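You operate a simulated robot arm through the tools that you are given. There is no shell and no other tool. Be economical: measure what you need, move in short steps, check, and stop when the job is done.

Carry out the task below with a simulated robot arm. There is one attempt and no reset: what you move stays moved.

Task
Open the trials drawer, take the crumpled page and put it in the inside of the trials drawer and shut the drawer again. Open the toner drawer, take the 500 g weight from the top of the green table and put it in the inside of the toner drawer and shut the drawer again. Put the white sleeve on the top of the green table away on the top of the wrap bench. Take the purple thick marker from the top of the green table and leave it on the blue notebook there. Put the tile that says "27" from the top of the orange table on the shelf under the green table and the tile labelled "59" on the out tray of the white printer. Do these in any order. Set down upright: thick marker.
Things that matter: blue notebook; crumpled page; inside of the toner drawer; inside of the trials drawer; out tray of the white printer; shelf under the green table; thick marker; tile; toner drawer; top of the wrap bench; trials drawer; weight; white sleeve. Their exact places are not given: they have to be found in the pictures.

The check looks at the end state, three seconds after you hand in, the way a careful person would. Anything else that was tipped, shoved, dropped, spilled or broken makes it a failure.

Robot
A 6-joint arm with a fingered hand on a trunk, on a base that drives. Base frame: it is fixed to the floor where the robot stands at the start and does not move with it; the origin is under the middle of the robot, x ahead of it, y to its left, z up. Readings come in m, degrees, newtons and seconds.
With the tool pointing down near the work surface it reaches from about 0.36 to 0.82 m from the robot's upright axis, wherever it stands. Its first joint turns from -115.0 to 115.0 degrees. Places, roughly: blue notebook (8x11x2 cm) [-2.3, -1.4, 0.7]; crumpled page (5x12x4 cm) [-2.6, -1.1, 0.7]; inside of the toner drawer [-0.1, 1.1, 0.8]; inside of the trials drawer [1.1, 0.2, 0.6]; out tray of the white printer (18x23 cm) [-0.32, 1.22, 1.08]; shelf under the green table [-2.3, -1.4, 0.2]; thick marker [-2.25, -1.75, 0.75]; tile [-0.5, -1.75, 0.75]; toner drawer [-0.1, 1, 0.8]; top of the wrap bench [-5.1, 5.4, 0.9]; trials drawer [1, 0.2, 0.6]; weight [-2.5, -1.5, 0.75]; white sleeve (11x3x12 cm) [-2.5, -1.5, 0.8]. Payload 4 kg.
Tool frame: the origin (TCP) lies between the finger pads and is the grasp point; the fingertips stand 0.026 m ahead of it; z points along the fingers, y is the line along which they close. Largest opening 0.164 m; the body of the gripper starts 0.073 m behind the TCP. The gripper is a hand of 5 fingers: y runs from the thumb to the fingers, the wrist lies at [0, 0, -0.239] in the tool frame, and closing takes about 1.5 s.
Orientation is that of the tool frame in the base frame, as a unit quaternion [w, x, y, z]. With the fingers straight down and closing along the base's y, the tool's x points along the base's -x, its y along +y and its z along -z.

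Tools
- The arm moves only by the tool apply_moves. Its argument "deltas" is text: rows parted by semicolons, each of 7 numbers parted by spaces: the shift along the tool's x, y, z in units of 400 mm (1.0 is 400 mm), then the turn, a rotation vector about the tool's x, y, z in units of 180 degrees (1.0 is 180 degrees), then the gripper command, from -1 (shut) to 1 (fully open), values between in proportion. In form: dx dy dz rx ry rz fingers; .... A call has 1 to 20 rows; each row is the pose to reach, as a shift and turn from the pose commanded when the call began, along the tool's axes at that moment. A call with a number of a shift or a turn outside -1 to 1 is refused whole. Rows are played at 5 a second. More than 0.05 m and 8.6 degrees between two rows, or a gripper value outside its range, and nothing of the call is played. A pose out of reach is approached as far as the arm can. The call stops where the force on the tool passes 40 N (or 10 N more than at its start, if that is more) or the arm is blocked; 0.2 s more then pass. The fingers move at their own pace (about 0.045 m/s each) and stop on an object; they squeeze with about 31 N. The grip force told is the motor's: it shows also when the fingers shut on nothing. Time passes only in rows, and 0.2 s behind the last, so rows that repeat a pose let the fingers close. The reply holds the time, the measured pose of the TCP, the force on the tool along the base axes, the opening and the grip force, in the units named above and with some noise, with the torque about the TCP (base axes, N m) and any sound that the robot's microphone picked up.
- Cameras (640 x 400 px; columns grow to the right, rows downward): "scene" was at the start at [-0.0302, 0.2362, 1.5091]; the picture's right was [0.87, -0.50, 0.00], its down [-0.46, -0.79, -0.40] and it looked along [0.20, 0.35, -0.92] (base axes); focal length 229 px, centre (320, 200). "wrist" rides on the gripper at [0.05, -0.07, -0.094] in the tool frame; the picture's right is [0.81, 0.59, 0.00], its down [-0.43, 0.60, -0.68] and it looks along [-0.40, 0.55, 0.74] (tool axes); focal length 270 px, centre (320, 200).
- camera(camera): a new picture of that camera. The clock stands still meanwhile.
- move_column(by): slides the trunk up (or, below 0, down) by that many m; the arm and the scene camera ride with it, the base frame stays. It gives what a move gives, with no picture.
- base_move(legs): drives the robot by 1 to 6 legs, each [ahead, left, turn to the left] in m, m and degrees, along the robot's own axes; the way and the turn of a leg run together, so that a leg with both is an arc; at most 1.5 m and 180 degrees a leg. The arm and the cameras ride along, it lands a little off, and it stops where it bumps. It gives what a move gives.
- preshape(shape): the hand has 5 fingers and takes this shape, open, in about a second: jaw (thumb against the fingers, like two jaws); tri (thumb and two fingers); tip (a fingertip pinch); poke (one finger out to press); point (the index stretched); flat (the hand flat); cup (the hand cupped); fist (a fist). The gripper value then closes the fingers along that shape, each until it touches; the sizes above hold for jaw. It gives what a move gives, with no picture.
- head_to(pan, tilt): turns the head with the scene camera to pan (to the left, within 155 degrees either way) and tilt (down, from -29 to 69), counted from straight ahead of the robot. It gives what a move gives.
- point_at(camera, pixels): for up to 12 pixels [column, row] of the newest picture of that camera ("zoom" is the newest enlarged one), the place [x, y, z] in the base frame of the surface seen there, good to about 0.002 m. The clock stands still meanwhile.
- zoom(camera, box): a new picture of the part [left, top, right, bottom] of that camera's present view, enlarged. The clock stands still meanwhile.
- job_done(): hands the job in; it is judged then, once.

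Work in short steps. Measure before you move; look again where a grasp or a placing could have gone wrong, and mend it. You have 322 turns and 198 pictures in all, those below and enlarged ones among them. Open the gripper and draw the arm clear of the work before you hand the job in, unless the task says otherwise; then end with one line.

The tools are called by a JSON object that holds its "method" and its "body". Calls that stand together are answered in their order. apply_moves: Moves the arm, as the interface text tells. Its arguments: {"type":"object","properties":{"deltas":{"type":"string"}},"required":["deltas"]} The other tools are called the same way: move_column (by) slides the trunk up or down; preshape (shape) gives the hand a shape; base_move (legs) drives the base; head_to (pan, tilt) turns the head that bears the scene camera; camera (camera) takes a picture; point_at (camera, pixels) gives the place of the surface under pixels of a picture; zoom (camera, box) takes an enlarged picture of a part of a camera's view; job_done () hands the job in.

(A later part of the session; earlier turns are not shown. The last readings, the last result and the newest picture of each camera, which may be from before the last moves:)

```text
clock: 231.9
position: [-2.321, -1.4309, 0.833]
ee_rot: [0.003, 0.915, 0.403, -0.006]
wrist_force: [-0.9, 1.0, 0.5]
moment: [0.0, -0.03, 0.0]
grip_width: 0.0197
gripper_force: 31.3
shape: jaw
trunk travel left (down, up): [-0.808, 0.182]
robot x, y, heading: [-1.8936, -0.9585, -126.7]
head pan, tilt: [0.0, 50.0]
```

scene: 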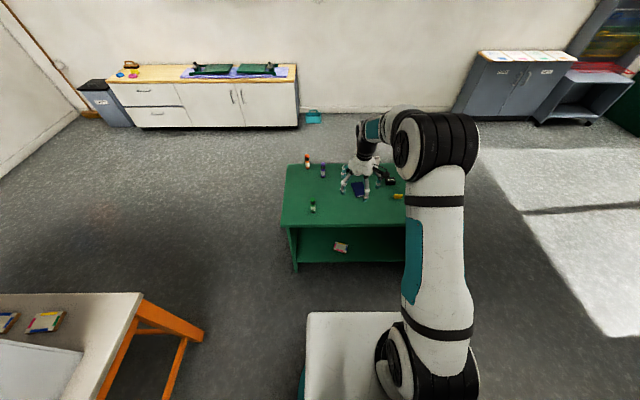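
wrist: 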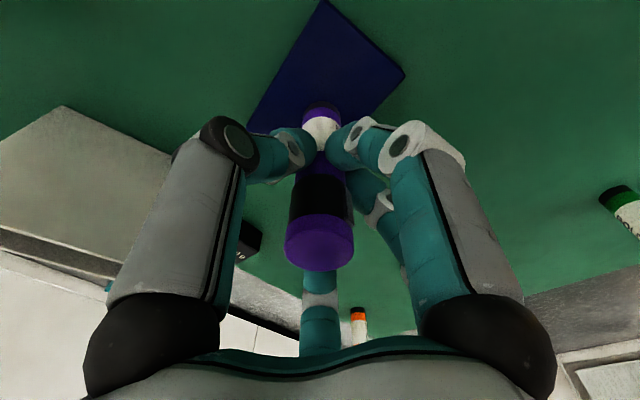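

At contact height. I open the fingers gradually and rise.

{"method": "apply_moves", "body": {"deltas": "0 0 0 0 0 0 -0.6; 0 0 0 0 0 0 -0.4; 0 0 0 0 0 0 -0.2; 0 0 0 0 0 0 0; 0 0 0 0 0 0 0; 0 0 0 0 0 0 0; 0 0 -0.06 0 0 0 0; 0 0 -0.14 0 0 0 0; 0 0 -0.24 0 0 0 0; 0 0 -0.34 0 0 0 0; 0 0 -0.44 0 0 0 0"}}

{"method": "camera", "body": {"camera": "wrist"}}

```text
clock: 234.3
position: [-2.318, -1.4303, 1.011]
ee_rot: [0.003, 0.915, 0.403, -0.006]
wrist_force: [-0.2, -0.5, 0.7]
moment: [0.0, 0.0, 0.0]
grip_width: 0.0814
gripper_force: 0.0
shape: jaw
trunk travel left (down, up): [-0.808, 0.182]
robot x, y, heading: [-1.8905, -0.9541, -126.7]
head pan, tilt: [0.0, 50.0]
```

```text
93 pictures are left
```

wrist: 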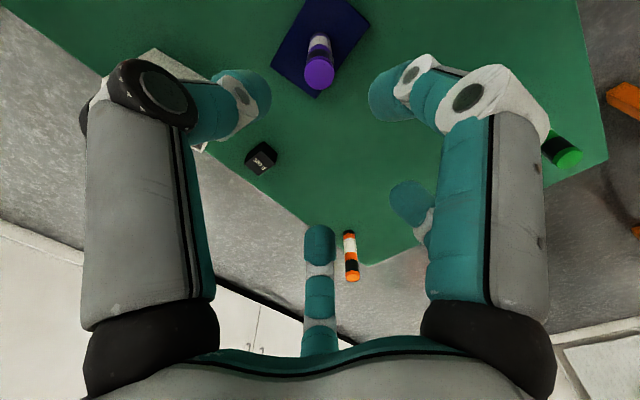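

Marker stands upright on the notebook. I move over to the 500 g weight.

{"method": "apply_moves", "body": {"deltas": "-0.035 -0.097 0 0 0 0 0.3; -0.07 -0.194 0 0 0 0 0.3; -0.104 -0.291 0 0 0 0 0.3; -0.139 -0.388 0 0 0 0 0.3; -0.1735 -0.485 0 0 0 0 0.3; -0.1735 -0.485 0 0 0 0 0.3"}}

{"method": "camera", "body": {"camera": "wrist"}}

```text
clock: 235.7
position: [-2.5094, -1.3511, 1.0115]
ee_rot: [0.004, 0.915, 0.403, -0.006]
wrist_force: [0.0, 0.6, 0.0]
moment: [0.01, 0.04, 0.0]
grip_width: 0.106
gripper_force: 0.1
shape: jaw
trunk travel left (down, up): [-0.808, 0.182]
robot x, y, heading: [-1.8905, -0.9548, -126.7]
head pan, tilt: [0.0, 50.0]
```

```text
92 pictures are left
```

wrist: 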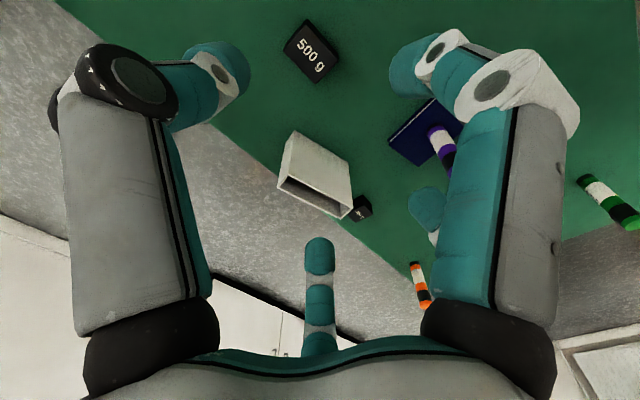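

{"method": "point_at", "body": {"camera": "wrist", "pixels": [[285, 46], [307, 21], [340, 60], [317, 83], [312, 52], [296, 132], [283, 172], [350, 165], [345, 215], [342, 148]]}}

```text
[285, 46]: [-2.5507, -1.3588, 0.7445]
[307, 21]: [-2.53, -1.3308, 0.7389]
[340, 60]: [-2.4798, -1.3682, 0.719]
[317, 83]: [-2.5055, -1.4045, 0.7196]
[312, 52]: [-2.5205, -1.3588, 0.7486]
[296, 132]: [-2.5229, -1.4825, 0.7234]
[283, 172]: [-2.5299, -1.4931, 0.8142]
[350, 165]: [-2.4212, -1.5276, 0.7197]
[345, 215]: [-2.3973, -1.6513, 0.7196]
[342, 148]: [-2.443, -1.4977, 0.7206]
```

The weight's top centre is (-2.519,-1.362,0.749), table at 0.72; its long side lies along the closing axis. I descend and grip.

{"method": "apply_moves", "body": {"deltas": "-0.036 0 0.1 0 0 0 0.2; -0.036 0 0.2 0 0 0 0.2; -0.036 0 0.3 0 0 0 0.2; -0.036 0 0.4 0 0 0 0.2; -0.036 0 0.5 0 0 0 0.2; -0.036 0 0.58 0 0 0 0.2; -0.036 0 0.62 0 0 0 0.2; -0.036 0 0.64 0 0 0 0.2; -0.036 0 0.64 0 0 0 -1; -0.036 0 0.64 0 0 0 -1; -0.036 0 0.64 0 0 0 -1; -0.036 0 0.64 0 0 0 -1; -0.036 0 0.64 0 0 0 -1; -0.036 0 0.64 0 0 0 -1"}}

{"method": "camera", "body": {"camera": "wrist"}}

```text
clock: 238.7
position: [-2.5217, -1.3629, 0.7533]
ee_rot: [0.004, 0.915, 0.403, -0.005]
wrist_force: [0.9, 0.6, -0.3]
moment: [0.05, 0.05, 0.01]
grip_width: 0.047
gripper_force: 31.2
shape: jaw
trunk travel left (down, up): [-0.808, 0.182]
robot x, y, heading: [-1.891, -0.9542, -126.7]
head pan, tilt: [0.0, 50.0]
```

```text
91 pictures are left
```

wrist: 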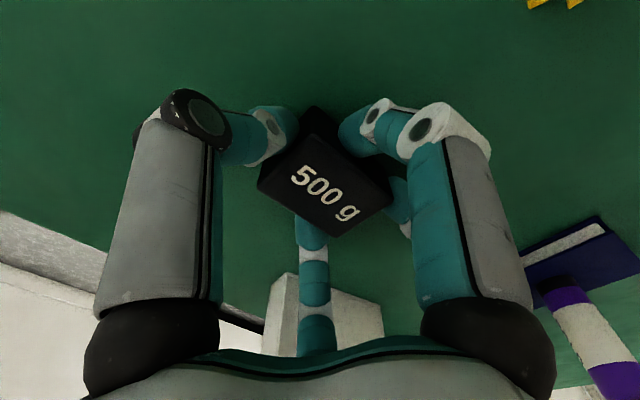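

Weight gripped. I lift it 25 cm, back away from the table and turn to face along −t to see the way round the cart.

{"method": "apply_moves", "body": {"deltas": "0 0 -0.1 0 0 0 -1; 0 0 -0.2 0 0 0 -1; 0 0 -0.3 0 0 0 -1; 0 0 -0.4 0 0 0 -1; 0 0 -0.5 0 0 0 -1; 0 0 -0.6 0 0 0 -1; 0 0 -0.7 0 0 0 -1"}}

{"method": "base_move", "body": {"legs": [[-0.3, 0, 0], [0, 0, -89.5]]}}

{"method": "head_to", "body": {"pan": -35, "tilt": 35}}

{"method": "camera", "body": {"camera": "scene"}}

```text
clock: 240.3
position: [-2.5169, -1.3584, 1.034]
ee_rot: [0.004, 0.915, 0.403, -0.005]
wrist_force: [0.7, 0.4, -5.6]
moment: [-0.01, 0.02, -0.03]
grip_width: 0.0471
gripper_force: 31.3
shape: jaw
trunk travel left (down, up): [-0.808, 0.182]
robot x, y, heading: [-1.8923, -0.9556, -126.8]
head pan, tilt: [0.0, 50.0]
```

```text
clock: 246.2
position: [-2.1083, -0.0812, 1.0321]
ee_rot: [-0.002, 0.929, -0.371, -0.006]
wrist_force: [-0.4, 0.7, -4.7]
moment: [-0.02, 0.01, 0.01]
grip_width: 0.0471
gripper_force: 30.9
shape: jaw
trunk travel left (down, up): [-0.808, 0.182]
robot x, y, heading: [-1.7105, -0.7139, 142.2]
head pan, tilt: [0.0, 50.0]
```

```text
clock: 247.2
position: [-2.1086, -0.0813, 1.0335]
ee_rot: [-0.002, 0.929, -0.371, -0.006]
wrist_force: [0.5, -0.6, -4.9]
moment: [0.01, 0.01, 0.01]
grip_width: 0.0468
gripper_force: 30.9
shape: jaw
trunk travel left (down, up): [-0.808, 0.182]
robot x, y, heading: [-1.7121, -0.7122, 142.2]
head pan, tilt: [-35.0, 35.0]
```

```text
90 pictures are left
```

scene: 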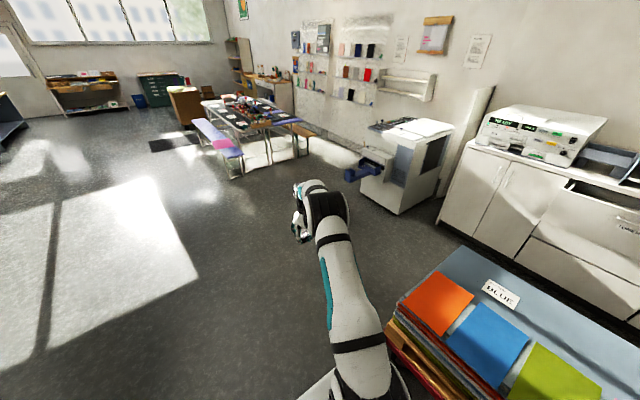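

{"method": "point_at", "body": {"camera": "scene", "pixels": [[388, 325], [460, 250], [395, 310], [400, 213], [440, 222], [345, 175], [435, 275], [360, 200], [560, 210], [575, 195], [165, 60], [190, 100]]}}

```text
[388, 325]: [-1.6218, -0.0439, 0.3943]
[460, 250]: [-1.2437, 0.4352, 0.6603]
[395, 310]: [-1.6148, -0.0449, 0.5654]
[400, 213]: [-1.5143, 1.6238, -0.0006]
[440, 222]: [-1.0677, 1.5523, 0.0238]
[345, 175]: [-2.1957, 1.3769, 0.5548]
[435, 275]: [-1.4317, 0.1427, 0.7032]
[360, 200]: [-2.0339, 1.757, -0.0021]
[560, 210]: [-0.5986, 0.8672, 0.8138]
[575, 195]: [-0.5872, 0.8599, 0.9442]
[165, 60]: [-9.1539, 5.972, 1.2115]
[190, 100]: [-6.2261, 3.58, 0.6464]
```

Path: left past the cart's far end (t −1.3), then toward the counter. I drive, then turn to face the toner drawer from the lane's far end.

{"method": "base_move", "body": {"legs": [[0.8, 0, 0], [0, -1.06, 0], [0, 0, -155.7]]}}

{"method": "head_to", "body": {"pan": 0, "tilt": 40}}

{"method": "camera", "body": {"camera": "scene"}}

```text
clock: 263.0
position: [-1.0645, 0.1576, 1.0327]
ee_rot: [0.006, 0.194, 0.981, -0.001]
wrist_force: [0.2, 0.1, -4.9]
moment: [-0.02, 0.02, 0.01]
grip_width: 0.0464
gripper_force: 31.1
shape: jaw
trunk travel left (down, up): [-0.808, 0.182]
robot x, y, heading: [-1.6632, 0.6043, -16.8]
head pan, tilt: [-35.0, 35.0]
```

```text
clock: 264.0
position: [-1.064, 0.1562, 1.0318]
ee_rot: [0.006, 0.194, 0.981, -0.001]
wrist_force: [0.2, -0.3, -4.9]
moment: [-0.01, -0.04, 0.02]
grip_width: 0.0463
gripper_force: 30.8
shape: jaw
trunk travel left (down, up): [-0.808, 0.182]
robot x, y, heading: [-1.6584, 0.6056, -16.5]
head pan, tilt: [0.0, 40.0]
```

```text
89 pictures are left
```

scene: 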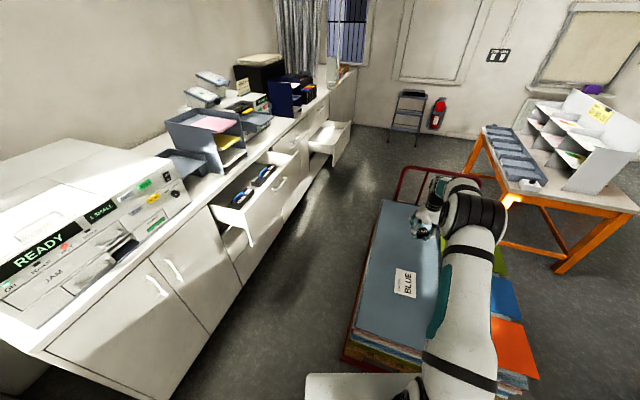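

I turn left 23° and move in two legs toward the drawer, keeping clear of the cart corner.

{"method": "base_move", "body": {"legs": [[0, 0, 23], [0.426, 0.462, 0], [0.226, -0.208, 0]]}}

{"method": "camera", "body": {"camera": "wrist"}}

{"method": "camera", "body": {"camera": "scene"}}

```text
clock: 270.5
position: [-0.3084, 0.7625, 1.0305]
ee_rot: [0.007, -0.008, 1.0, 0.001]
wrist_force: [0.0, -0.2, -4.8]
moment: [-0.01, 0.03, -0.01]
grip_width: 0.0464
gripper_force: 30.3
shape: jaw
trunk travel left (down, up): [-0.808, 0.182]
robot x, y, heading: [-1.0349, 0.9401, 6.5]
head pan, tilt: [0.0, 40.0]
```

```text
88 pictures are left
```

wrist: 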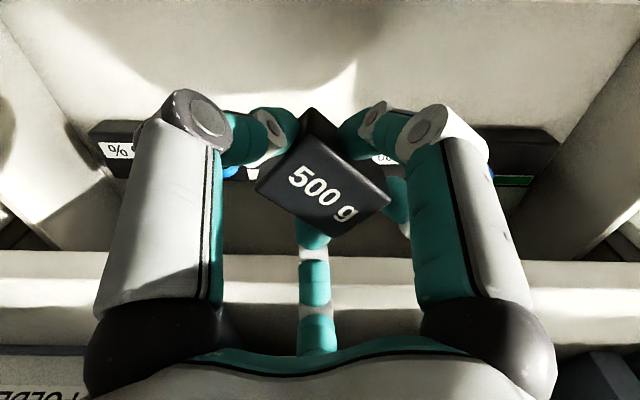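

```text
87 pictures are left
```

scene: 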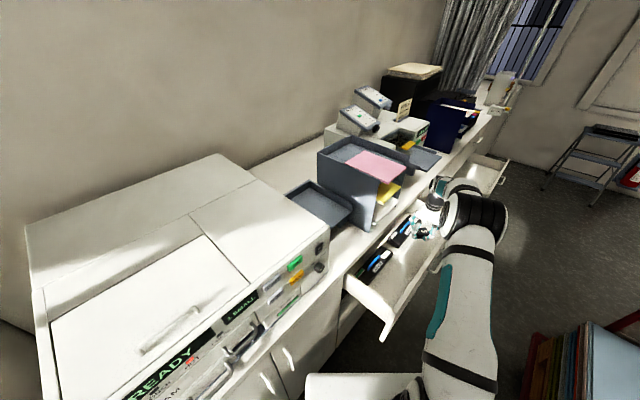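

The weight is over the free front part of the drawer (t −0.70, n 0.435). I turn the hand so the fingers open along the drawer's length.

{"method": "apply_moves", "body": {"deltas": "0 0 0 0 0 -0.043 -1; 0 0 0 0 0 -0.086 -1; 0 0 0 0 0 -0.128 -1; 0 0 0 0 0 -0.171 -1; 0 0 0 0 0 -0.214 -1; 0 0 0 0 0 -0.256 -1; 0 0 0 0 0 -0.299 -1; 0 0 0 0 0 -0.299 -1"}}

{"method": "camera", "body": {"camera": "wrist"}}

```text
clock: 272.3
position: [-0.3085, 0.7612, 1.0321]
ee_rot: [0.006, -0.46, 0.888, -0.002]
wrist_force: [-0.9, 0.5, -4.8]
moment: [-0.02, -0.02, 0.0]
grip_width: 0.0466
gripper_force: 31.4
shape: jaw
trunk travel left (down, up): [-0.808, 0.182]
robot x, y, heading: [-1.0347, 0.9406, 6.6]
head pan, tilt: [0.0, 40.0]
```

```text
86 pictures are left
```

wrist: 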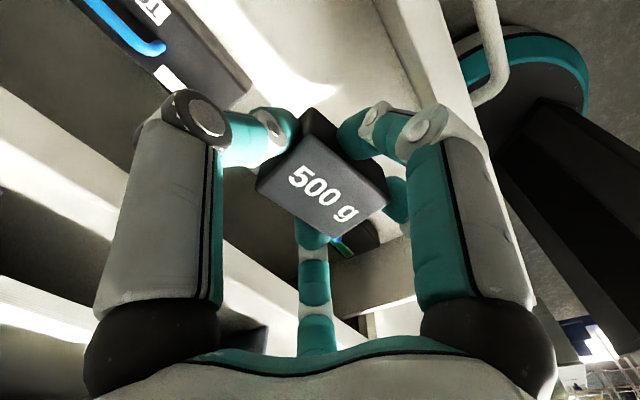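

{"method": "point_at", "body": {"camera": "wrist", "pixels": [[310, 60], [375, 20], [385, 50], [420, 60], [250, 90], [340, 90], [370, 290], [230, 80], [400, 20]]}}

```text
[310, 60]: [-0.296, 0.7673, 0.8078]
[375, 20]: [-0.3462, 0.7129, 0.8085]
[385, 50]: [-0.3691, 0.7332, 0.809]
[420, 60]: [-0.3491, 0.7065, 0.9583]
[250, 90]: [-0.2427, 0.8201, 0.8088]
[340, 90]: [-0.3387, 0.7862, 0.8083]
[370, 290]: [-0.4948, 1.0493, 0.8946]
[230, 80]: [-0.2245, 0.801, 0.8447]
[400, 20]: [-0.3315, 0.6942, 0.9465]
```

Below is clear floor (z 0.808) between the front (n 0.37) and cartridge (n 0.515). I descend ~18.5 cm.

{"method": "apply_moves", "body": {"deltas": "0 0 0.1 0 0 0 -1; 0 0 0.2 0 0 0 -1; 0 0 0.3 0 0 0 -1; 0 0 0.38 0 0 0 -1; 0 0 0.43 0 0 0 -1; 0 0 0.46 0 0 0 -1; 0 0 0.46 0 0 0 -1"}}

{"method": "camera", "body": {"camera": "wrist"}}

```text
clock: 273.9
position: [-0.3044, 0.7633, 0.8483]
ee_rot: [0.007, -0.459, 0.888, -0.002]
wrist_force: [-1.0, -0.1, -4.5]
moment: [0.02, -0.03, 0.02]
grip_width: 0.0465
gripper_force: 31.3
shape: jaw
trunk travel left (down, up): [-0.808, 0.182]
robot x, y, heading: [-1.0315, 0.9376, 6.7]
head pan, tilt: [0.0, 40.0]
```

```text
85 pictures are left
```

wrist: 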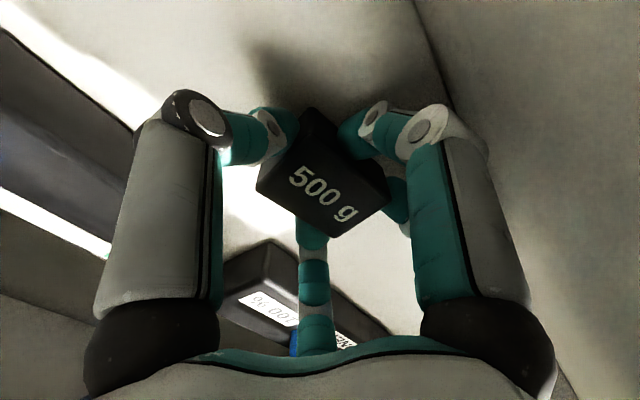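

I lower 5 mm, open a little, and rise out.

{"method": "apply_moves", "body": {"deltas": "0 0 0.008 0 0 0 -1; 0 0 0.012 0 0 0 -1; 0 0 0.012 0 0 0 -0.2; 0 0 0.012 0 0 0 0; 0 0 0.012 0 0 0 0; 0 0 0.012 0 0 0 0; 0 0 -0.05 0 0 0 0; 0 0 -0.15 0 0 0 0; 0 0 -0.25 0 0 0 0; 0 0 -0.35 0 0 0 0; 0 0 -0.45 0 0 0 0"}}

{"method": "camera", "body": {"camera": "wrist"}}

```text
clock: 276.3
position: [-0.3089, 0.7642, 1.0312]
ee_rot: [0.005, -0.46, 0.888, -0.001]
wrist_force: [0.2, 0.1, 0.2]
moment: [0.01, -0.01, 0.0]
grip_width: 0.0818
gripper_force: 0.0
shape: jaw
trunk travel left (down, up): [-0.808, 0.182]
robot x, y, heading: [-1.0305, 0.939, 6.5]
head pan, tilt: [0.0, 40.0]
```

```text
84 pictures are left
```

wrist: 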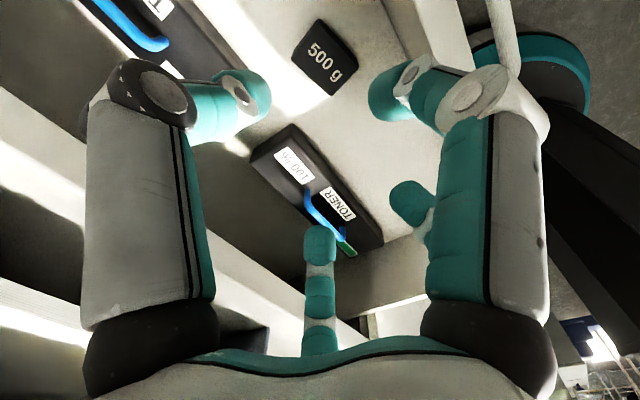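

Weight lies in the drawer. To shut it I move the closed hand outside the front and lower it before pushing.

{"method": "apply_moves", "body": {"deltas": "0.1 0 0 0 0 0 -1; 0.2 0 0 0 0 0 -1; 0.3 0 0 0 0 0 -1; 0.4 0 0 0 0 0 -1; 0.5 0 0 0 0 0 -1; 0.6 0 0 0 0 0 -1; 0.65 0 0 0 0 0 -1; 0.65 0 0.1 0 0 0 -1; 0.65 0 0.2 0 0 0 -1; 0.65 0 0.31 0 0 0 -1; 0.65 0 0.31 0 0 0 -1"}}

{"method": "camera", "body": {"camera": "wrist"}}

{"method": "camera", "body": {"camera": "scene"}}

```text
clock: 278.7
position: [-0.446, 0.5839, 0.9009]
ee_rot: [-0.018, -0.441, 0.897, -0.02]
wrist_force: [0.2, 0.4, -0.4]
moment: [0.04, -0.01, -0.03]
grip_width: 0.0
gripper_force: 30.8
shape: jaw
out of reach, approached as far as the arm can: row 4, 5, 6, 7, 8, 9, 10, 11
trunk travel left (down, up): [-0.808, 0.182]
robot x, y, heading: [-1.0324, 0.9361, 6.8]
head pan, tilt: [0.0, 40.0]
```

```text
83 pictures are left
```

wrist: 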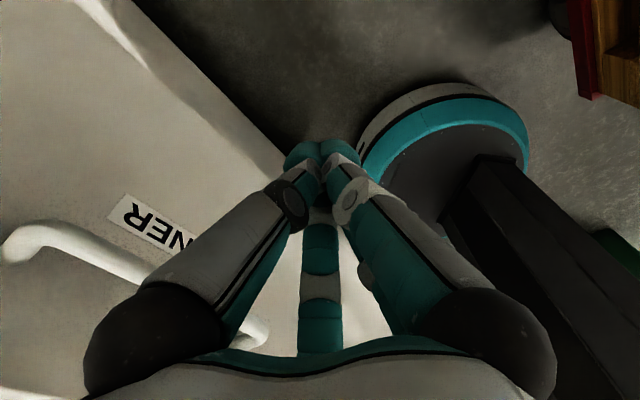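

```text
82 pictures are left
```

scene: 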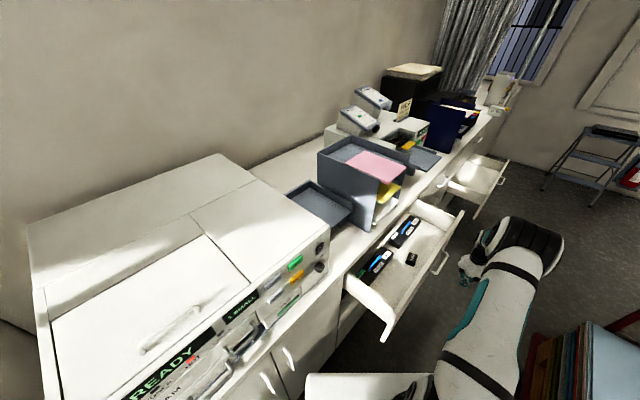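

The hand is outside, near the handle. I push along +n; the force stop will tell when it's shut.

{"method": "apply_moves", "body": {"deltas": "-0.07 0.002 0 0 0 0 -1; -0.14 0.004 0 0 0 0 -1; -0.21 0.006 0 0 0 0 -1; -0.28 0.008 0 0 0 0 -1; -0.35 0.01 0 0 0 0 -1; -0.42 0.012 0 0 0 0 -1; -0.49 0.014 0 0 0 0 -1"}}

{"method": "camera", "body": {"camera": "scene"}}

```text
clock: 280.3
position: [-0.3283, 0.7444, 0.8915]
ee_rot: [-0.019, -0.441, 0.897, -0.02]
wrist_force: [-0.1, -0.1, -0.4]
moment: [-0.02, 0.01, -0.02]
grip_width: 0.0001
gripper_force: 30.8
shape: jaw
trunk travel left (down, up): [-0.808, 0.182]
robot x, y, heading: [-1.0329, 0.9357, 6.3]
head pan, tilt: [0.0, 40.0]
```

```text
81 pictures are left
```

scene: 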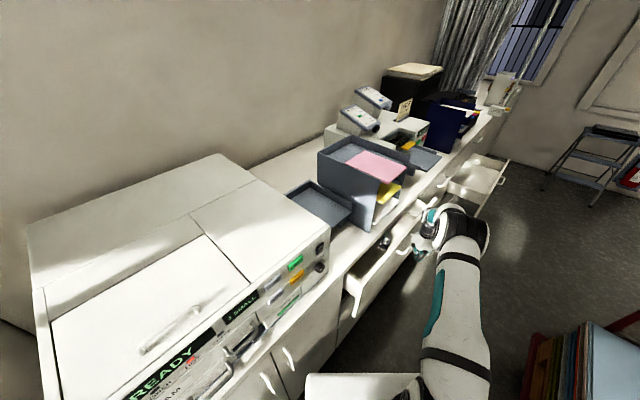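

Closing nicely; I push the remaining ~10 cm.

{"method": "apply_moves", "body": {"deltas": "-0.06 0.002 -0.01 0 0 0 -1; -0.12 0.003 -0.02 0 0 0 -1; -0.17 0.005 -0.03 0 0 0 -1; -0.21 0.006 -0.03 0 0 0 -1; -0.24 0.006 -0.03 0 0 0 -1; -0.27 0.006 -0.03 0 0 0 -1; -0.3 0.006 -0.03 0 0 0 -1"}}

{"method": "camera", "body": {"camera": "scene"}}

{"method": "zoom", "body": {"camera": "scene", "box": [320, 170, 480, 270]}}

```text
clock: 281.8
position: [-0.2686, 0.8224, 0.8967]
ee_rot: [-0.024, -0.435, 0.9, -0.02]
wrist_force: [-13.3, -11.9, 10.1]
moment: [0.39, -0.43, 0.01]
grip_width: 0.0001
gripper_force: 31.0
shape: jaw
trunk travel left (down, up): [-0.808, 0.182]
robot x, y, heading: [-1.0346, 0.9376, 6.5]
head pan, tilt: [0.0, 40.0]
stopped in row 7: the force on the tool passed its limit at 45 N (the readings are from after the stop); the commanded pose is now the measured one
```

```text
80 pictures are left
```

scene: 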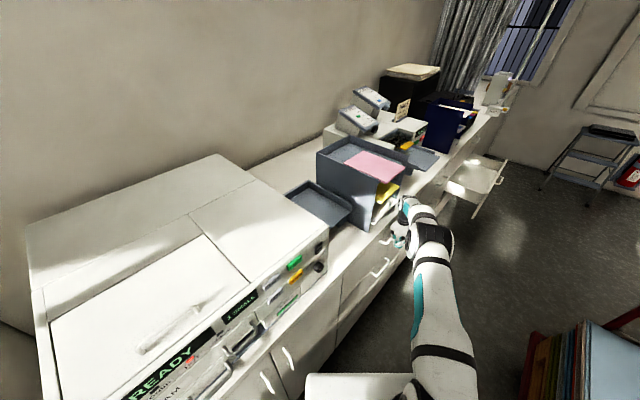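

```text
4.00 times, centred on (400, 220) of scene
```

zoom: 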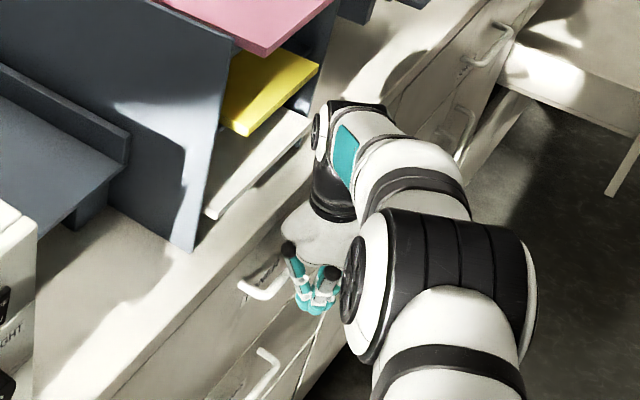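

It looks shut. I withdraw the hand and check the front.

{"method": "apply_moves", "body": {"deltas": "0.08 0 0 0 0 0 -1; 0.16 0 0 0 0 0 -1; 0.25 0 0 0 0 0 -1; 0.34 0 0 0 0 0 -1; 0.43 0 0 0 0 0 -1"}}

{"method": "camera", "body": {"camera": "scene"}}

{"method": "zoom", "body": {"camera": "scene", "box": [300, 180, 460, 280]}}

{"method": "point_at", "body": {"camera": "zoom", "pixels": [[300, 270], [330, 255], [350, 235], [250, 300], [200, 330], [420, 200]]}}

```text
clock: 283.0
position: [-0.3728, 0.6901, 0.9053]
ee_rot: [-0.024, -0.438, 0.899, -0.019]
wrist_force: [0.0, -0.9, 0.8]
moment: [0.01, -0.02, 0.03]
grip_width: 0.0
gripper_force: 30.7
shape: jaw
trunk travel left (down, up): [-0.808, 0.182]
robot x, y, heading: [-1.0334, 0.9378, 6.4]
head pan, tilt: [0.0, 40.0]
```

```text
78 pictures are left
```

scene: 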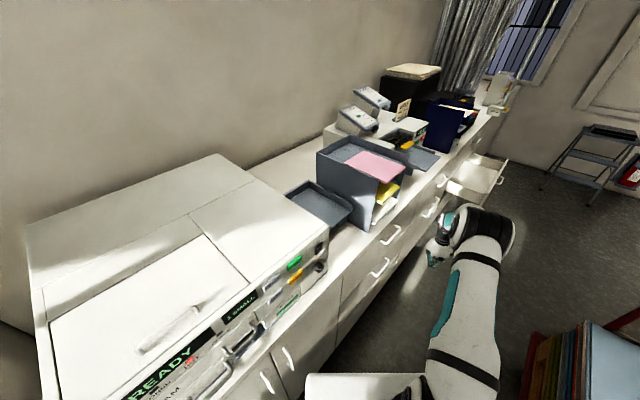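

```text
4.00 times, centred on (380, 230) of scene
```

zoom: 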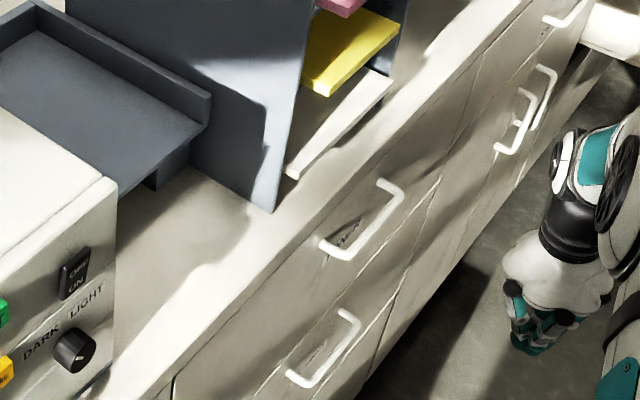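

```text
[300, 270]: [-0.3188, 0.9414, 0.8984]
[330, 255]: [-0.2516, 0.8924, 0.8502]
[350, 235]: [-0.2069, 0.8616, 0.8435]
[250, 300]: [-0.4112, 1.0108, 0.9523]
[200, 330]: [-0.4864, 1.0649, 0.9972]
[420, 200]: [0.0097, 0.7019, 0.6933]
```

Toner drawer is shut (front n≈0.573). While here I measure the printer's out tray.

{"method": "point_at", "body": {"camera": "zoom", "pixels": [[90, 90], [150, 130], [40, 70], [120, 180], [205, 110], [50, 20], [200, 130], [20, 110], [100, 140], [270, 205], [110, 190], [180, 140]]}}

{"method": "head_to", "body": {"pan": 20, "tilt": 45}}

{"method": "camera", "body": {"camera": "scene"}}

```text
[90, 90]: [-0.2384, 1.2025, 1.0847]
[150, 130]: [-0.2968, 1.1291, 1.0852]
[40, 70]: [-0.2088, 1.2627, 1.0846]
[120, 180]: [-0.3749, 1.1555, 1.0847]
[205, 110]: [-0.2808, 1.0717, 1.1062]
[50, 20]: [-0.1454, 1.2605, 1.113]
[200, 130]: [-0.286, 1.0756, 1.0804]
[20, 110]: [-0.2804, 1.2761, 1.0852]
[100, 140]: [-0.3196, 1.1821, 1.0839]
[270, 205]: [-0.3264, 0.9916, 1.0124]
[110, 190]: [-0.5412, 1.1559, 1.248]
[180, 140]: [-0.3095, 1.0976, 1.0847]
```

```text
clock: 283.8
position: [-0.3711, 0.6912, 0.9051]
ee_rot: [-0.024, -0.438, 0.899, -0.019]
wrist_force: [-0.7, 0.2, 0.8]
moment: [-0.03, 0.01, 0.05]
grip_width: 0.0
gripper_force: 31.2
shape: jaw
trunk travel left (down, up): [-0.808, 0.182]
robot x, y, heading: [-1.0338, 0.9385, 6.4]
head pan, tilt: [20.0, 45.0]
```

```text
76 pictures are left
```

scene: 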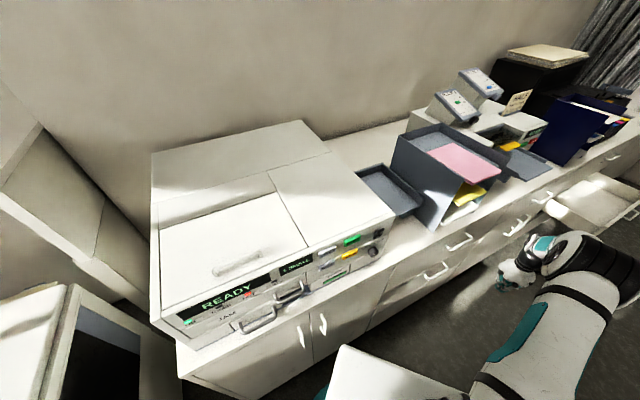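

Tray floor z 1.085, centre ≈(-0.32,1.22), between printer and sorter. Next the crumpled page: I drive back around the cart to the green table's end.

{"method": "base_move", "body": {"legs": [[-0.243, 0.223, 0], [-0.44, -0.478, 0], [0, 0, -132.8], [1.22, 0, 0], [0, 0.3, 0]]}}

{"method": "head_to", "body": {"pan": 0, "tilt": 50}}

{"method": "camera", "body": {"camera": "scene"}}

```text
clock: 302.2
position: [-2.8465, -0.8139, 0.9053]
ee_rot: [-0.027, 0.66, 0.751, 0.013]
wrist_force: [1.3, -0.3, -0.5]
moment: [-0.02, -0.01, 0.03]
grip_width: 0.0
gripper_force: 31.0
shape: jaw
trunk travel left (down, up): [-0.808, 0.182]
robot x, y, heading: [-2.2064, -0.517, -128.2]
head pan, tilt: [20.0, 45.0]
```

```text
clock: 303.0
position: [-2.847, -0.8117, 0.9058]
ee_rot: [-0.027, 0.66, 0.751, 0.014]
wrist_force: [-0.6, 0.1, -0.1]
moment: [0.01, -0.01, 0.0]
grip_width: 0.0
gripper_force: 30.6
shape: jaw
trunk travel left (down, up): [-0.808, 0.182]
robot x, y, heading: [-2.2077, -0.5175, -128.3]
head pan, tilt: [0.0, 50.0]
```

```text
75 pictures are left
```

scene: 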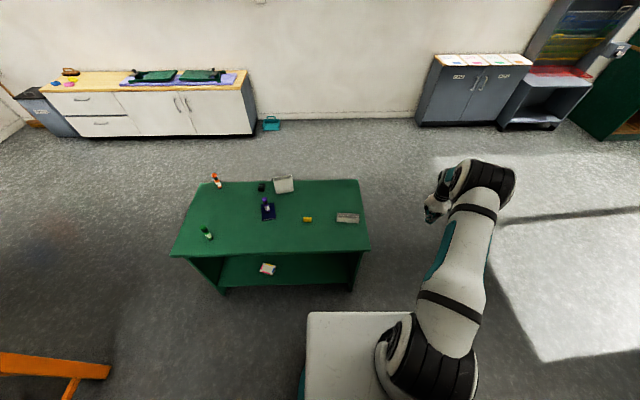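

{"method": "zoom", "body": {"camera": "scene", "box": [240, 165, 384, 255]}}

{"method": "point_at", "body": {"camera": "zoom", "pixels": [[430, 212], [520, 212], [432, 248], [524, 252], [475, 222], [478, 245], [570, 300], [555, 80], [475, 212], [120, 150], [478, 232], [178, 60]]}}

```text
4.44 times, centred on (312, 210) of scene
```

zoom: 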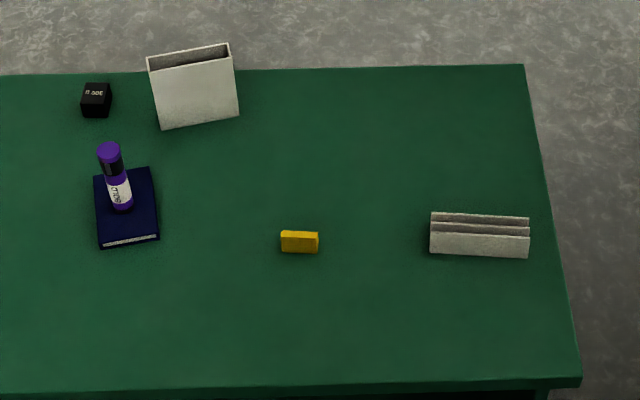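

```text
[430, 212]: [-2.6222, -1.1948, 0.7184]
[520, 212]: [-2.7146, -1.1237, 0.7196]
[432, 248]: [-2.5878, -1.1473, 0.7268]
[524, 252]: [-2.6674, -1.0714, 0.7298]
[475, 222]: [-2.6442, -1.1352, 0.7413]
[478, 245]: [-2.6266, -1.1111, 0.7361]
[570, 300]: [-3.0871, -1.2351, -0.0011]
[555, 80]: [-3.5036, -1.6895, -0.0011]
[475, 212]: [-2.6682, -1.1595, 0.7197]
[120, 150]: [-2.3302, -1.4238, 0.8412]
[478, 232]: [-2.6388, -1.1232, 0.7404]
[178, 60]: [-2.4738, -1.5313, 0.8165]
```

Page centre (-2.638,-1.125), long axis ≈−44°. I move above it with the closing axis across its 5 cm width, opening to 9 cm.

{"method": "apply_moves", "body": {"deltas": "-0.093 0.046 -0.012 -0.0005 -0.002 -0.024 0.1; -0.187 0.093 -0.024 -0.001 -0.004 -0.048 0.1; -0.28 0.139 -0.035 -0.0015 -0.006 -0.071 0.1; -0.373 0.186 -0.047 -0.002 -0.008 -0.095 0.1; -0.467 0.232 -0.059 -0.0025 -0.0105 -0.119 0.1; -0.56 0.279 -0.071 -0.003 -0.0126 -0.143 0.1; -0.653 0.325 -0.082 -0.0036 -0.0147 -0.167 0.1; -0.747 0.372 -0.094 -0.004 -0.0168 -0.19 0.1; -0.84 0.418 -0.106 -0.0046 -0.0189 -0.2144 0.1; -0.84 0.418 -0.106 -0.0046 -0.0189 -0.2144 0.1"}}

{"method": "camera", "body": {"camera": "wrist"}}

```text
clock: 305.2
position: [-2.6372, -1.1249, 0.9261]
ee_rot: [0.006, 0.377, 0.926, 0.008]
wrist_force: [-0.2, 0.4, 0.7]
moment: [0.01, -0.05, 0.02]
grip_width: 0.0901
gripper_force: 0.2
shape: jaw
trunk travel left (down, up): [-0.808, 0.182]
robot x, y, heading: [-2.2069, -0.5127, -128.2]
head pan, tilt: [0.0, 50.0]
```

```text
73 pictures are left
```

wrist: 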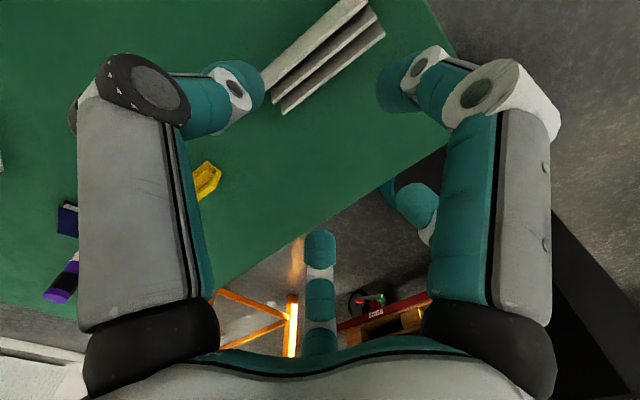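

{"method": "point_at", "body": {"camera": "wrist", "pixels": [[283, 112], [263, 80], [383, 35], [350, 2], [310, 62], [330, 50], [345, 60]]}}

```text
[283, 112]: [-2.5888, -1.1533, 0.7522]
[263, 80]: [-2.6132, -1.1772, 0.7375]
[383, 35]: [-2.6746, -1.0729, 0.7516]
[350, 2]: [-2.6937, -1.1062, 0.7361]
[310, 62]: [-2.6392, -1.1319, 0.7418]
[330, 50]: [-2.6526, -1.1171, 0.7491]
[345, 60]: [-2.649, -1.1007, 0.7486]
```

I centre, descend to z≈0.753 and close.

{"method": "apply_moves", "body": {"deltas": "0.005 -0.014 0.1 0 0 0 0.1; 0.005 -0.014 0.2 0 0 0 0.1; 0.005 -0.014 0.3 0 0 0 0.1; 0.005 -0.014 0.38 0 0 0 0.1; 0.005 -0.014 0.43 0 0 0 0.1; 0.005 -0.014 0.43 0 0 0 -1; 0.005 -0.014 0.43 0 0 0 -1; 0.005 -0.014 0.43 0 0 0 -1; 0.005 -0.014 0.43 0 0 0 -1; 0.005 -0.014 0.43 0 0 0 -1; 0.005 -0.014 0.43 0 0 0 -1"}}

{"method": "camera", "body": {"camera": "wrist"}}

```text
clock: 306.4
position: [-2.6478, -1.1359, 0.7784]
ee_rot: [0.002, 0.375, 0.927, -0.003]
wrist_force: [2.3, 4.9, 25.7]
moment: [0.23, 0.3, -0.06]
grip_width: 0.0898
gripper_force: 0.1
shape: jaw
trunk travel left (down, up): [-0.808, 0.182]
robot x, y, heading: [-2.2105, -0.5167, -128.2]
head pan, tilt: [0.0, 50.0]
stopped in row 5: the force on the tool passed its limit at 50 N (the readings are from after the stop); the commanded pose is now the measured one
```

```text
72 pictures are left
```

wrist: 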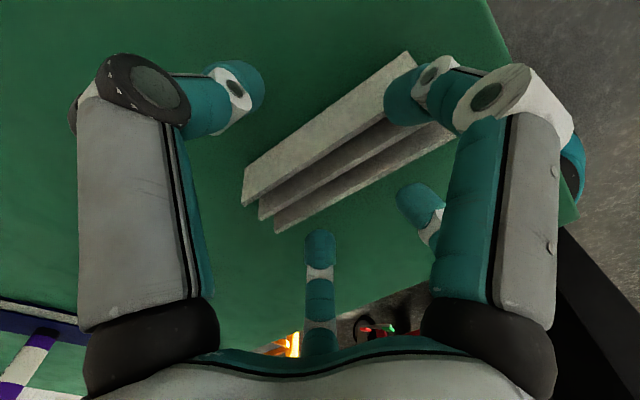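

One of the radially arranged fingers lands on the page. I lift, rotate 19° so the page's ends pass between the fingers, and open wider.

{"method": "apply_moves", "body": {"deltas": "0 0 -0.1 0 0 0 0.1; 0 0 -0.2 0 0 0 0.5; 0.005 0.01 -0.3 0 0 -0.035 0.5; 0.01 0.02 -0.3 0 0 -0.07 0.5; 0.01 0.025 -0.3 0 0 -0.107 0.5; 0.01 0.025 -0.3 0 0 -0.107 0.5"}}

{"method": "camera", "body": {"camera": "wrist"}}

```text
clock: 307.8
position: [-2.599, -1.1372, 0.8896]
ee_rot: [-0.031, 0.299, 0.954, 0.004]
wrist_force: [0.4, -0.9, -0.1]
moment: [-0.01, -0.02, -0.01]
grip_width: 0.1228
gripper_force: 0.2
shape: jaw
out of reach, approached as far as the arm can: row 3, 4, 5, 6
trunk travel left (down, up): [-0.808, 0.182]
robot x, y, heading: [-2.2064, -0.5127, -128.3]
head pan, tilt: [0.0, 50.0]
```

```text
71 pictures are left
```

wrist: 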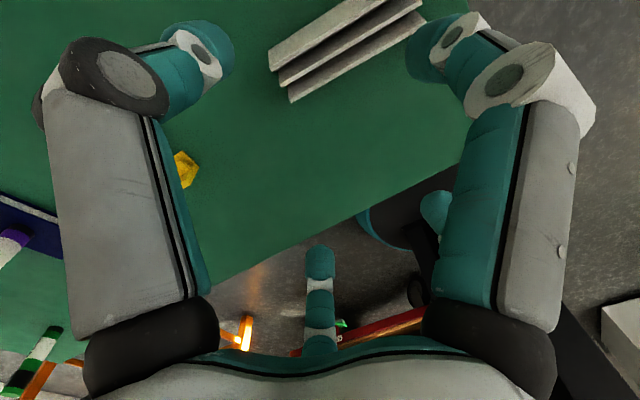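

The wrist is at its limit; I reposition the base so the arm comes from a direction rotated ~20°.

{"method": "move_column", "body": {"by": 0.1}}

{"method": "base_move", "body": {"legs": [[0.092, -0.246, 0], [0, 0, 21]]}}

{"method": "camera", "body": {"camera": "wrist"}}

```text
clock: 309.1
position: [-2.5998, -1.137, 0.9892]
ee_rot: [-0.031, 0.299, 0.954, 0.004]
wrist_force: [-0.2, 0.6, 0.1]
moment: [0.01, -0.01, -0.01]
grip_width: 0.1229
gripper_force: 0.1
shape: jaw
trunk travel left (down, up): [-0.908, 0.082]
robot x, y, heading: [-2.2066, -0.5128, -128.0]
head pan, tilt: [0.0, 50.0]
```

```text
clock: 312.1
position: [-2.5989, -1.1586, 0.9898]
ee_rot: [-0.032, 0.119, 0.992, -0.003]
wrist_force: [0.1, -0.1, 0.4]
moment: [-0.02, 0.03, 0.0]
grip_width: 0.1227
gripper_force: 0.0
shape: jaw
trunk travel left (down, up): [-0.908, 0.082]
robot x, y, heading: [-2.4581, -0.4352, -106.8]
head pan, tilt: [0.0, 50.0]
```

```text
70 pictures are left
```

wrist: 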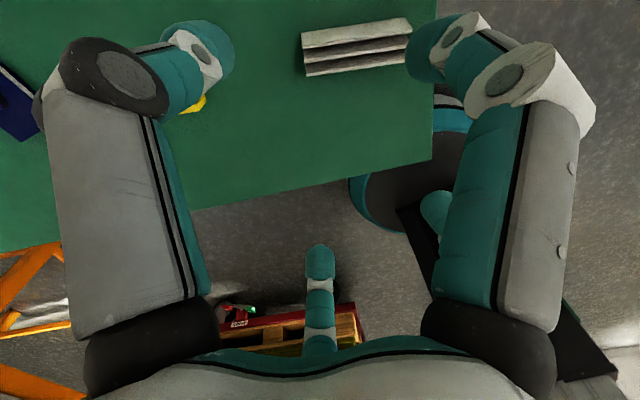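

{"method": "point_at", "body": {"camera": "wrist", "pixels": [[304, 35], [406, 20], [308, 74], [405, 62], [355, 48], [306, 54], [408, 40]]}}

```text
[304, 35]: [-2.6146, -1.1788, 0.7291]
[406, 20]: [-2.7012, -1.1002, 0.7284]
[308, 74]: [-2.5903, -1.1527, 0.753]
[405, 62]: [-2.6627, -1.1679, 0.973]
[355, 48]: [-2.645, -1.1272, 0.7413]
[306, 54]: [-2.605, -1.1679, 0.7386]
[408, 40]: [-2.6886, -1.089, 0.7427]
```

{"method": "apply_moves", "body": {"deltas": "0.04 0.015 0.06 -0.0015 -0.006 0.02 0.5; 0.08 0.03 0.12 -0.003 -0.013 0.04 0.5; 0.129 0.047 0.2 -0.0043 -0.02 0.063 0.5; 0.129 0.047 0.2 -0.0043 -0.02 0.063 0.5"}}

{"method": "camera", "body": {"camera": "wrist"}}

```text
clock: 313.1
position: [-2.6497, -1.1262, 0.9113]
ee_rot: [0.0, 0.217, 0.976, -0.003]
wrist_force: [-0.7, -0.5, 0.4]
moment: [0.02, 0.01, 0.02]
grip_width: 0.1229
gripper_force: 0.1
shape: jaw
trunk travel left (down, up): [-0.908, 0.082]
robot x, y, heading: [-2.456, -0.4375, -106.9]
head pan, tilt: [0.0, 50.0]
```

```text
69 pictures are left
```

wrist: 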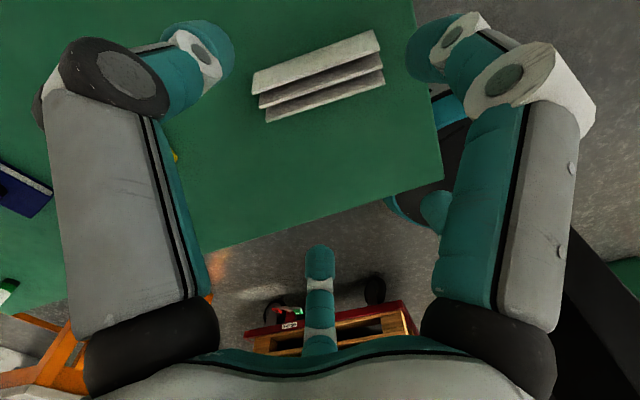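

Well aligned and level. I descend and close.

{"method": "apply_moves", "body": {"deltas": "-0.013 0 0.1 0 0 0 0.5; -0.013 0 0.2 0 0 0 0.5; -0.013 0 0.3 0 0 0 0.5; -0.013 0 0.36 0 0 0 0.5; -0.013 0 0.392 0 0 0 0.5; -0.013 0 0.392 0 0 0 -1; -0.013 0 0.392 0 0 0 -1; -0.013 0 0.392 0 0 0 -1; -0.013 0 0.392 0 0 0 -1; -0.013 0 0.392 0 0 0 -1; -0.013 0 0.392 0 0 0 -1; -0.013 0 0.392 0 0 0 -1; -0.013 0 0.392 0 0 0 -1"}}

{"method": "camera", "body": {"camera": "wrist"}}

```text
clock: 315.9
position: [-2.6467, -1.1283, 0.7564]
ee_rot: [0.001, 0.217, 0.976, -0.002]
wrist_force: [-0.6, -1.3, -0.9]
moment: [0.01, -0.01, -0.01]
grip_width: 0.0413
gripper_force: 30.5
shape: jaw
trunk travel left (down, up): [-0.908, 0.082]
robot x, y, heading: [-2.457, -0.4355, -107.5]
head pan, tilt: [0.0, 50.0]
```

```text
68 pictures are left
```

wrist: 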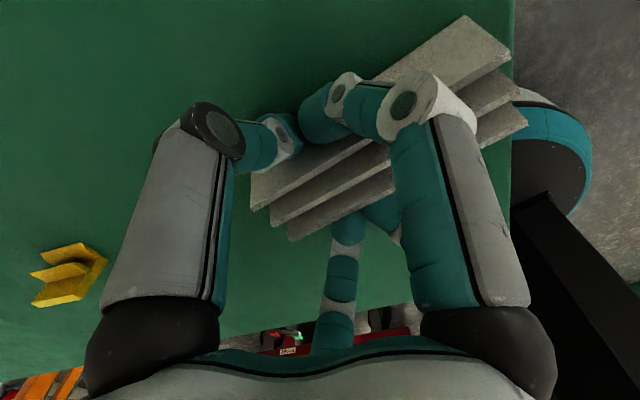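

Held between the fingers. I lift and verify.

{"method": "apply_moves", "body": {"deltas": "0 0 -0.1 0 0 0 -1; 0 0 -0.2 0 0 0 -1; 0 0 -0.3 0 0 0 -1; 0 0 -0.4 0 0 0 -1; 0 0 -0.5 0 0 0 -1; 0 0 -0.6 0 0 0 -1"}}

{"method": "camera", "body": {"camera": "wrist"}}

{"method": "head_to", "body": {"pan": -100, "tilt": 35}}

{"method": "camera", "body": {"camera": "scene"}}

```text
clock: 317.3
position: [-2.6429, -1.1277, 0.9977]
ee_rot: [0.001, 0.217, 0.976, -0.002]
wrist_force: [0.0, -0.5, 0.4]
moment: [-0.02, -0.01, -0.01]
grip_width: 0.0412
gripper_force: 30.6
shape: jaw
trunk travel left (down, up): [-0.908, 0.082]
robot x, y, heading: [-2.4602, -0.4361, -107.1]
head pan, tilt: [0.0, 50.0]
```

```text
67 pictures are left
```

wrist: 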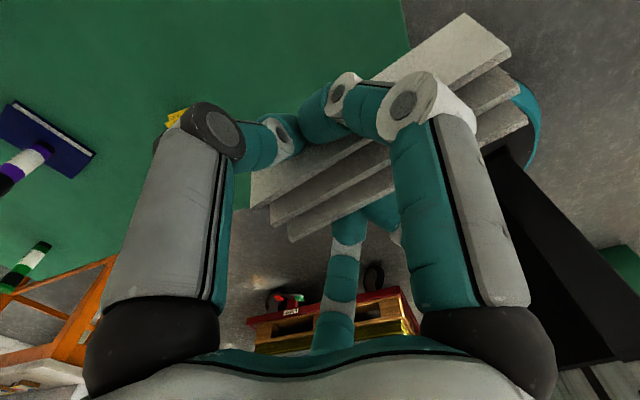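

```text
clock: 319.1
position: [-2.644, -1.1283, 0.9982]
ee_rot: [0.0, 0.216, 0.976, -0.003]
wrist_force: [0.2, 0.1, 0.2]
moment: [-0.02, 0.01, -0.04]
grip_width: 0.0412
gripper_force: 30.8
shape: jaw
trunk travel left (down, up): [-0.908, 0.082]
robot x, y, heading: [-2.4601, -0.4339, -106.8]
head pan, tilt: [-100.0, 35.0]
```

```text
66 pictures are left
```

scene: 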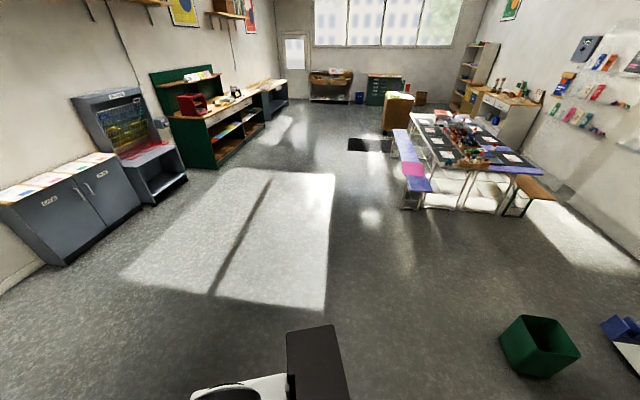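

Page is held well. I rotate toward +t and go up past the cart's end into the lane.

{"method": "base_move", "body": {"legs": [[0, 0, 70.6], [0, 1.45, 0], [0, 0.46, 0]]}}

```text
clock: 331.6
position: [-0.7415, 0.691, 0.9972]
ee_rot: [0.001, -0.391, 0.92, -0.002]
wrist_force: [0.3, 0.2, -0.3]
moment: [0.02, 0.01, 0.03]
grip_width: 0.041
gripper_force: 30.9
shape: jaw
trunk travel left (down, up): [-0.908, 0.082]
robot x, y, heading: [-1.3394, 1.0937, -36.0]
head pan, tilt: [-100.0, 35.0]
```

{"method": "base_move", "body": {"legs": [[1.4, 0.02, 0], [0.43, 0, 0]]}}

{"method": "base_move", "body": {"legs": [[0, -0.37, 0], [0.6, 0, 0], [0, 0, 90]]}}

{"method": "head_to", "body": {"pan": 0, "tilt": 55}}

{"method": "camera", "body": {"camera": "scene"}}

```text
clock: 340.9
position: [0.7464, -0.4011, 0.9972]
ee_rot: [0.001, -0.38, 0.925, -0.001]
wrist_force: [-0.1, 0.2, 0.1]
moment: [-0.02, 0.0, -0.01]
grip_width: 0.0411
gripper_force: 31.0
shape: jaw
trunk travel left (down, up): [-0.908, 0.082]
robot x, y, heading: [0.1628, 0.0119, -37.3]
head pan, tilt: [-100.0, 35.0]
```

```text
clock: 350.0
position: [0.8055, -0.0428, 0.9974]
ee_rot: [-0.003, 0.926, -0.377, 0.001]
wrist_force: [-0.9, 0.0, -0.3]
moment: [0.01, 0.02, -0.05]
grip_width: 0.0406
gripper_force: 31.3
shape: jaw
trunk travel left (down, up): [-0.908, 0.082]
robot x, y, heading: [0.4027, -0.6388, 53.7]
head pan, tilt: [-100.0, 35.0]
```

```text
clock: 351.8
position: [0.8048, -0.0424, 0.9976]
ee_rot: [-0.002, 0.926, -0.378, 0.0]
wrist_force: [0.6, 0.2, -0.1]
moment: [0.02, 0.01, 0.02]
grip_width: 0.0408
gripper_force: 31.2
shape: jaw
trunk travel left (down, up): [-0.908, 0.082]
robot x, y, heading: [0.4006, -0.6331, 53.9]
head pan, tilt: [0.0, 55.0]
```

```text
65 pictures are left
```

scene: 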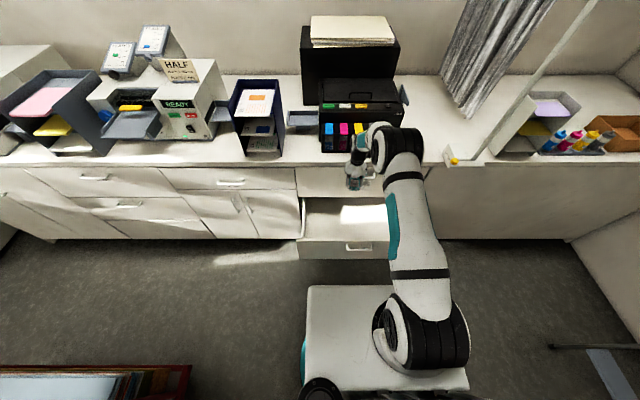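

{"method": "point_at", "body": {"camera": "scene", "pixels": [[325, 215], [320, 235], [315, 240], [380, 215], [345, 225], [330, 205], [365, 240], [380, 238]]}}

{"method": "camera", "body": {"camera": "wrist"}}

```text
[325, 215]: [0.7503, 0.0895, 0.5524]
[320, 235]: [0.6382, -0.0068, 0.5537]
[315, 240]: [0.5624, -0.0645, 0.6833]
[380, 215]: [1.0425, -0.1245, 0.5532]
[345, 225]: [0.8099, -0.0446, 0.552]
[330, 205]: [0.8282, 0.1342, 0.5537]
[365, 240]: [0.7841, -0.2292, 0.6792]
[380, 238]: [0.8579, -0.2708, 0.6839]
```

```text
64 pictures are left
```

wrist: 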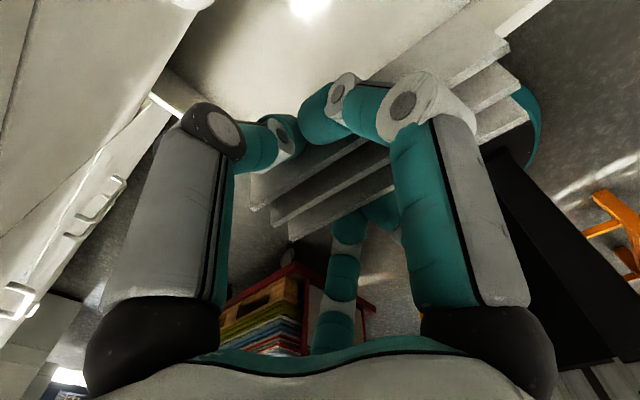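

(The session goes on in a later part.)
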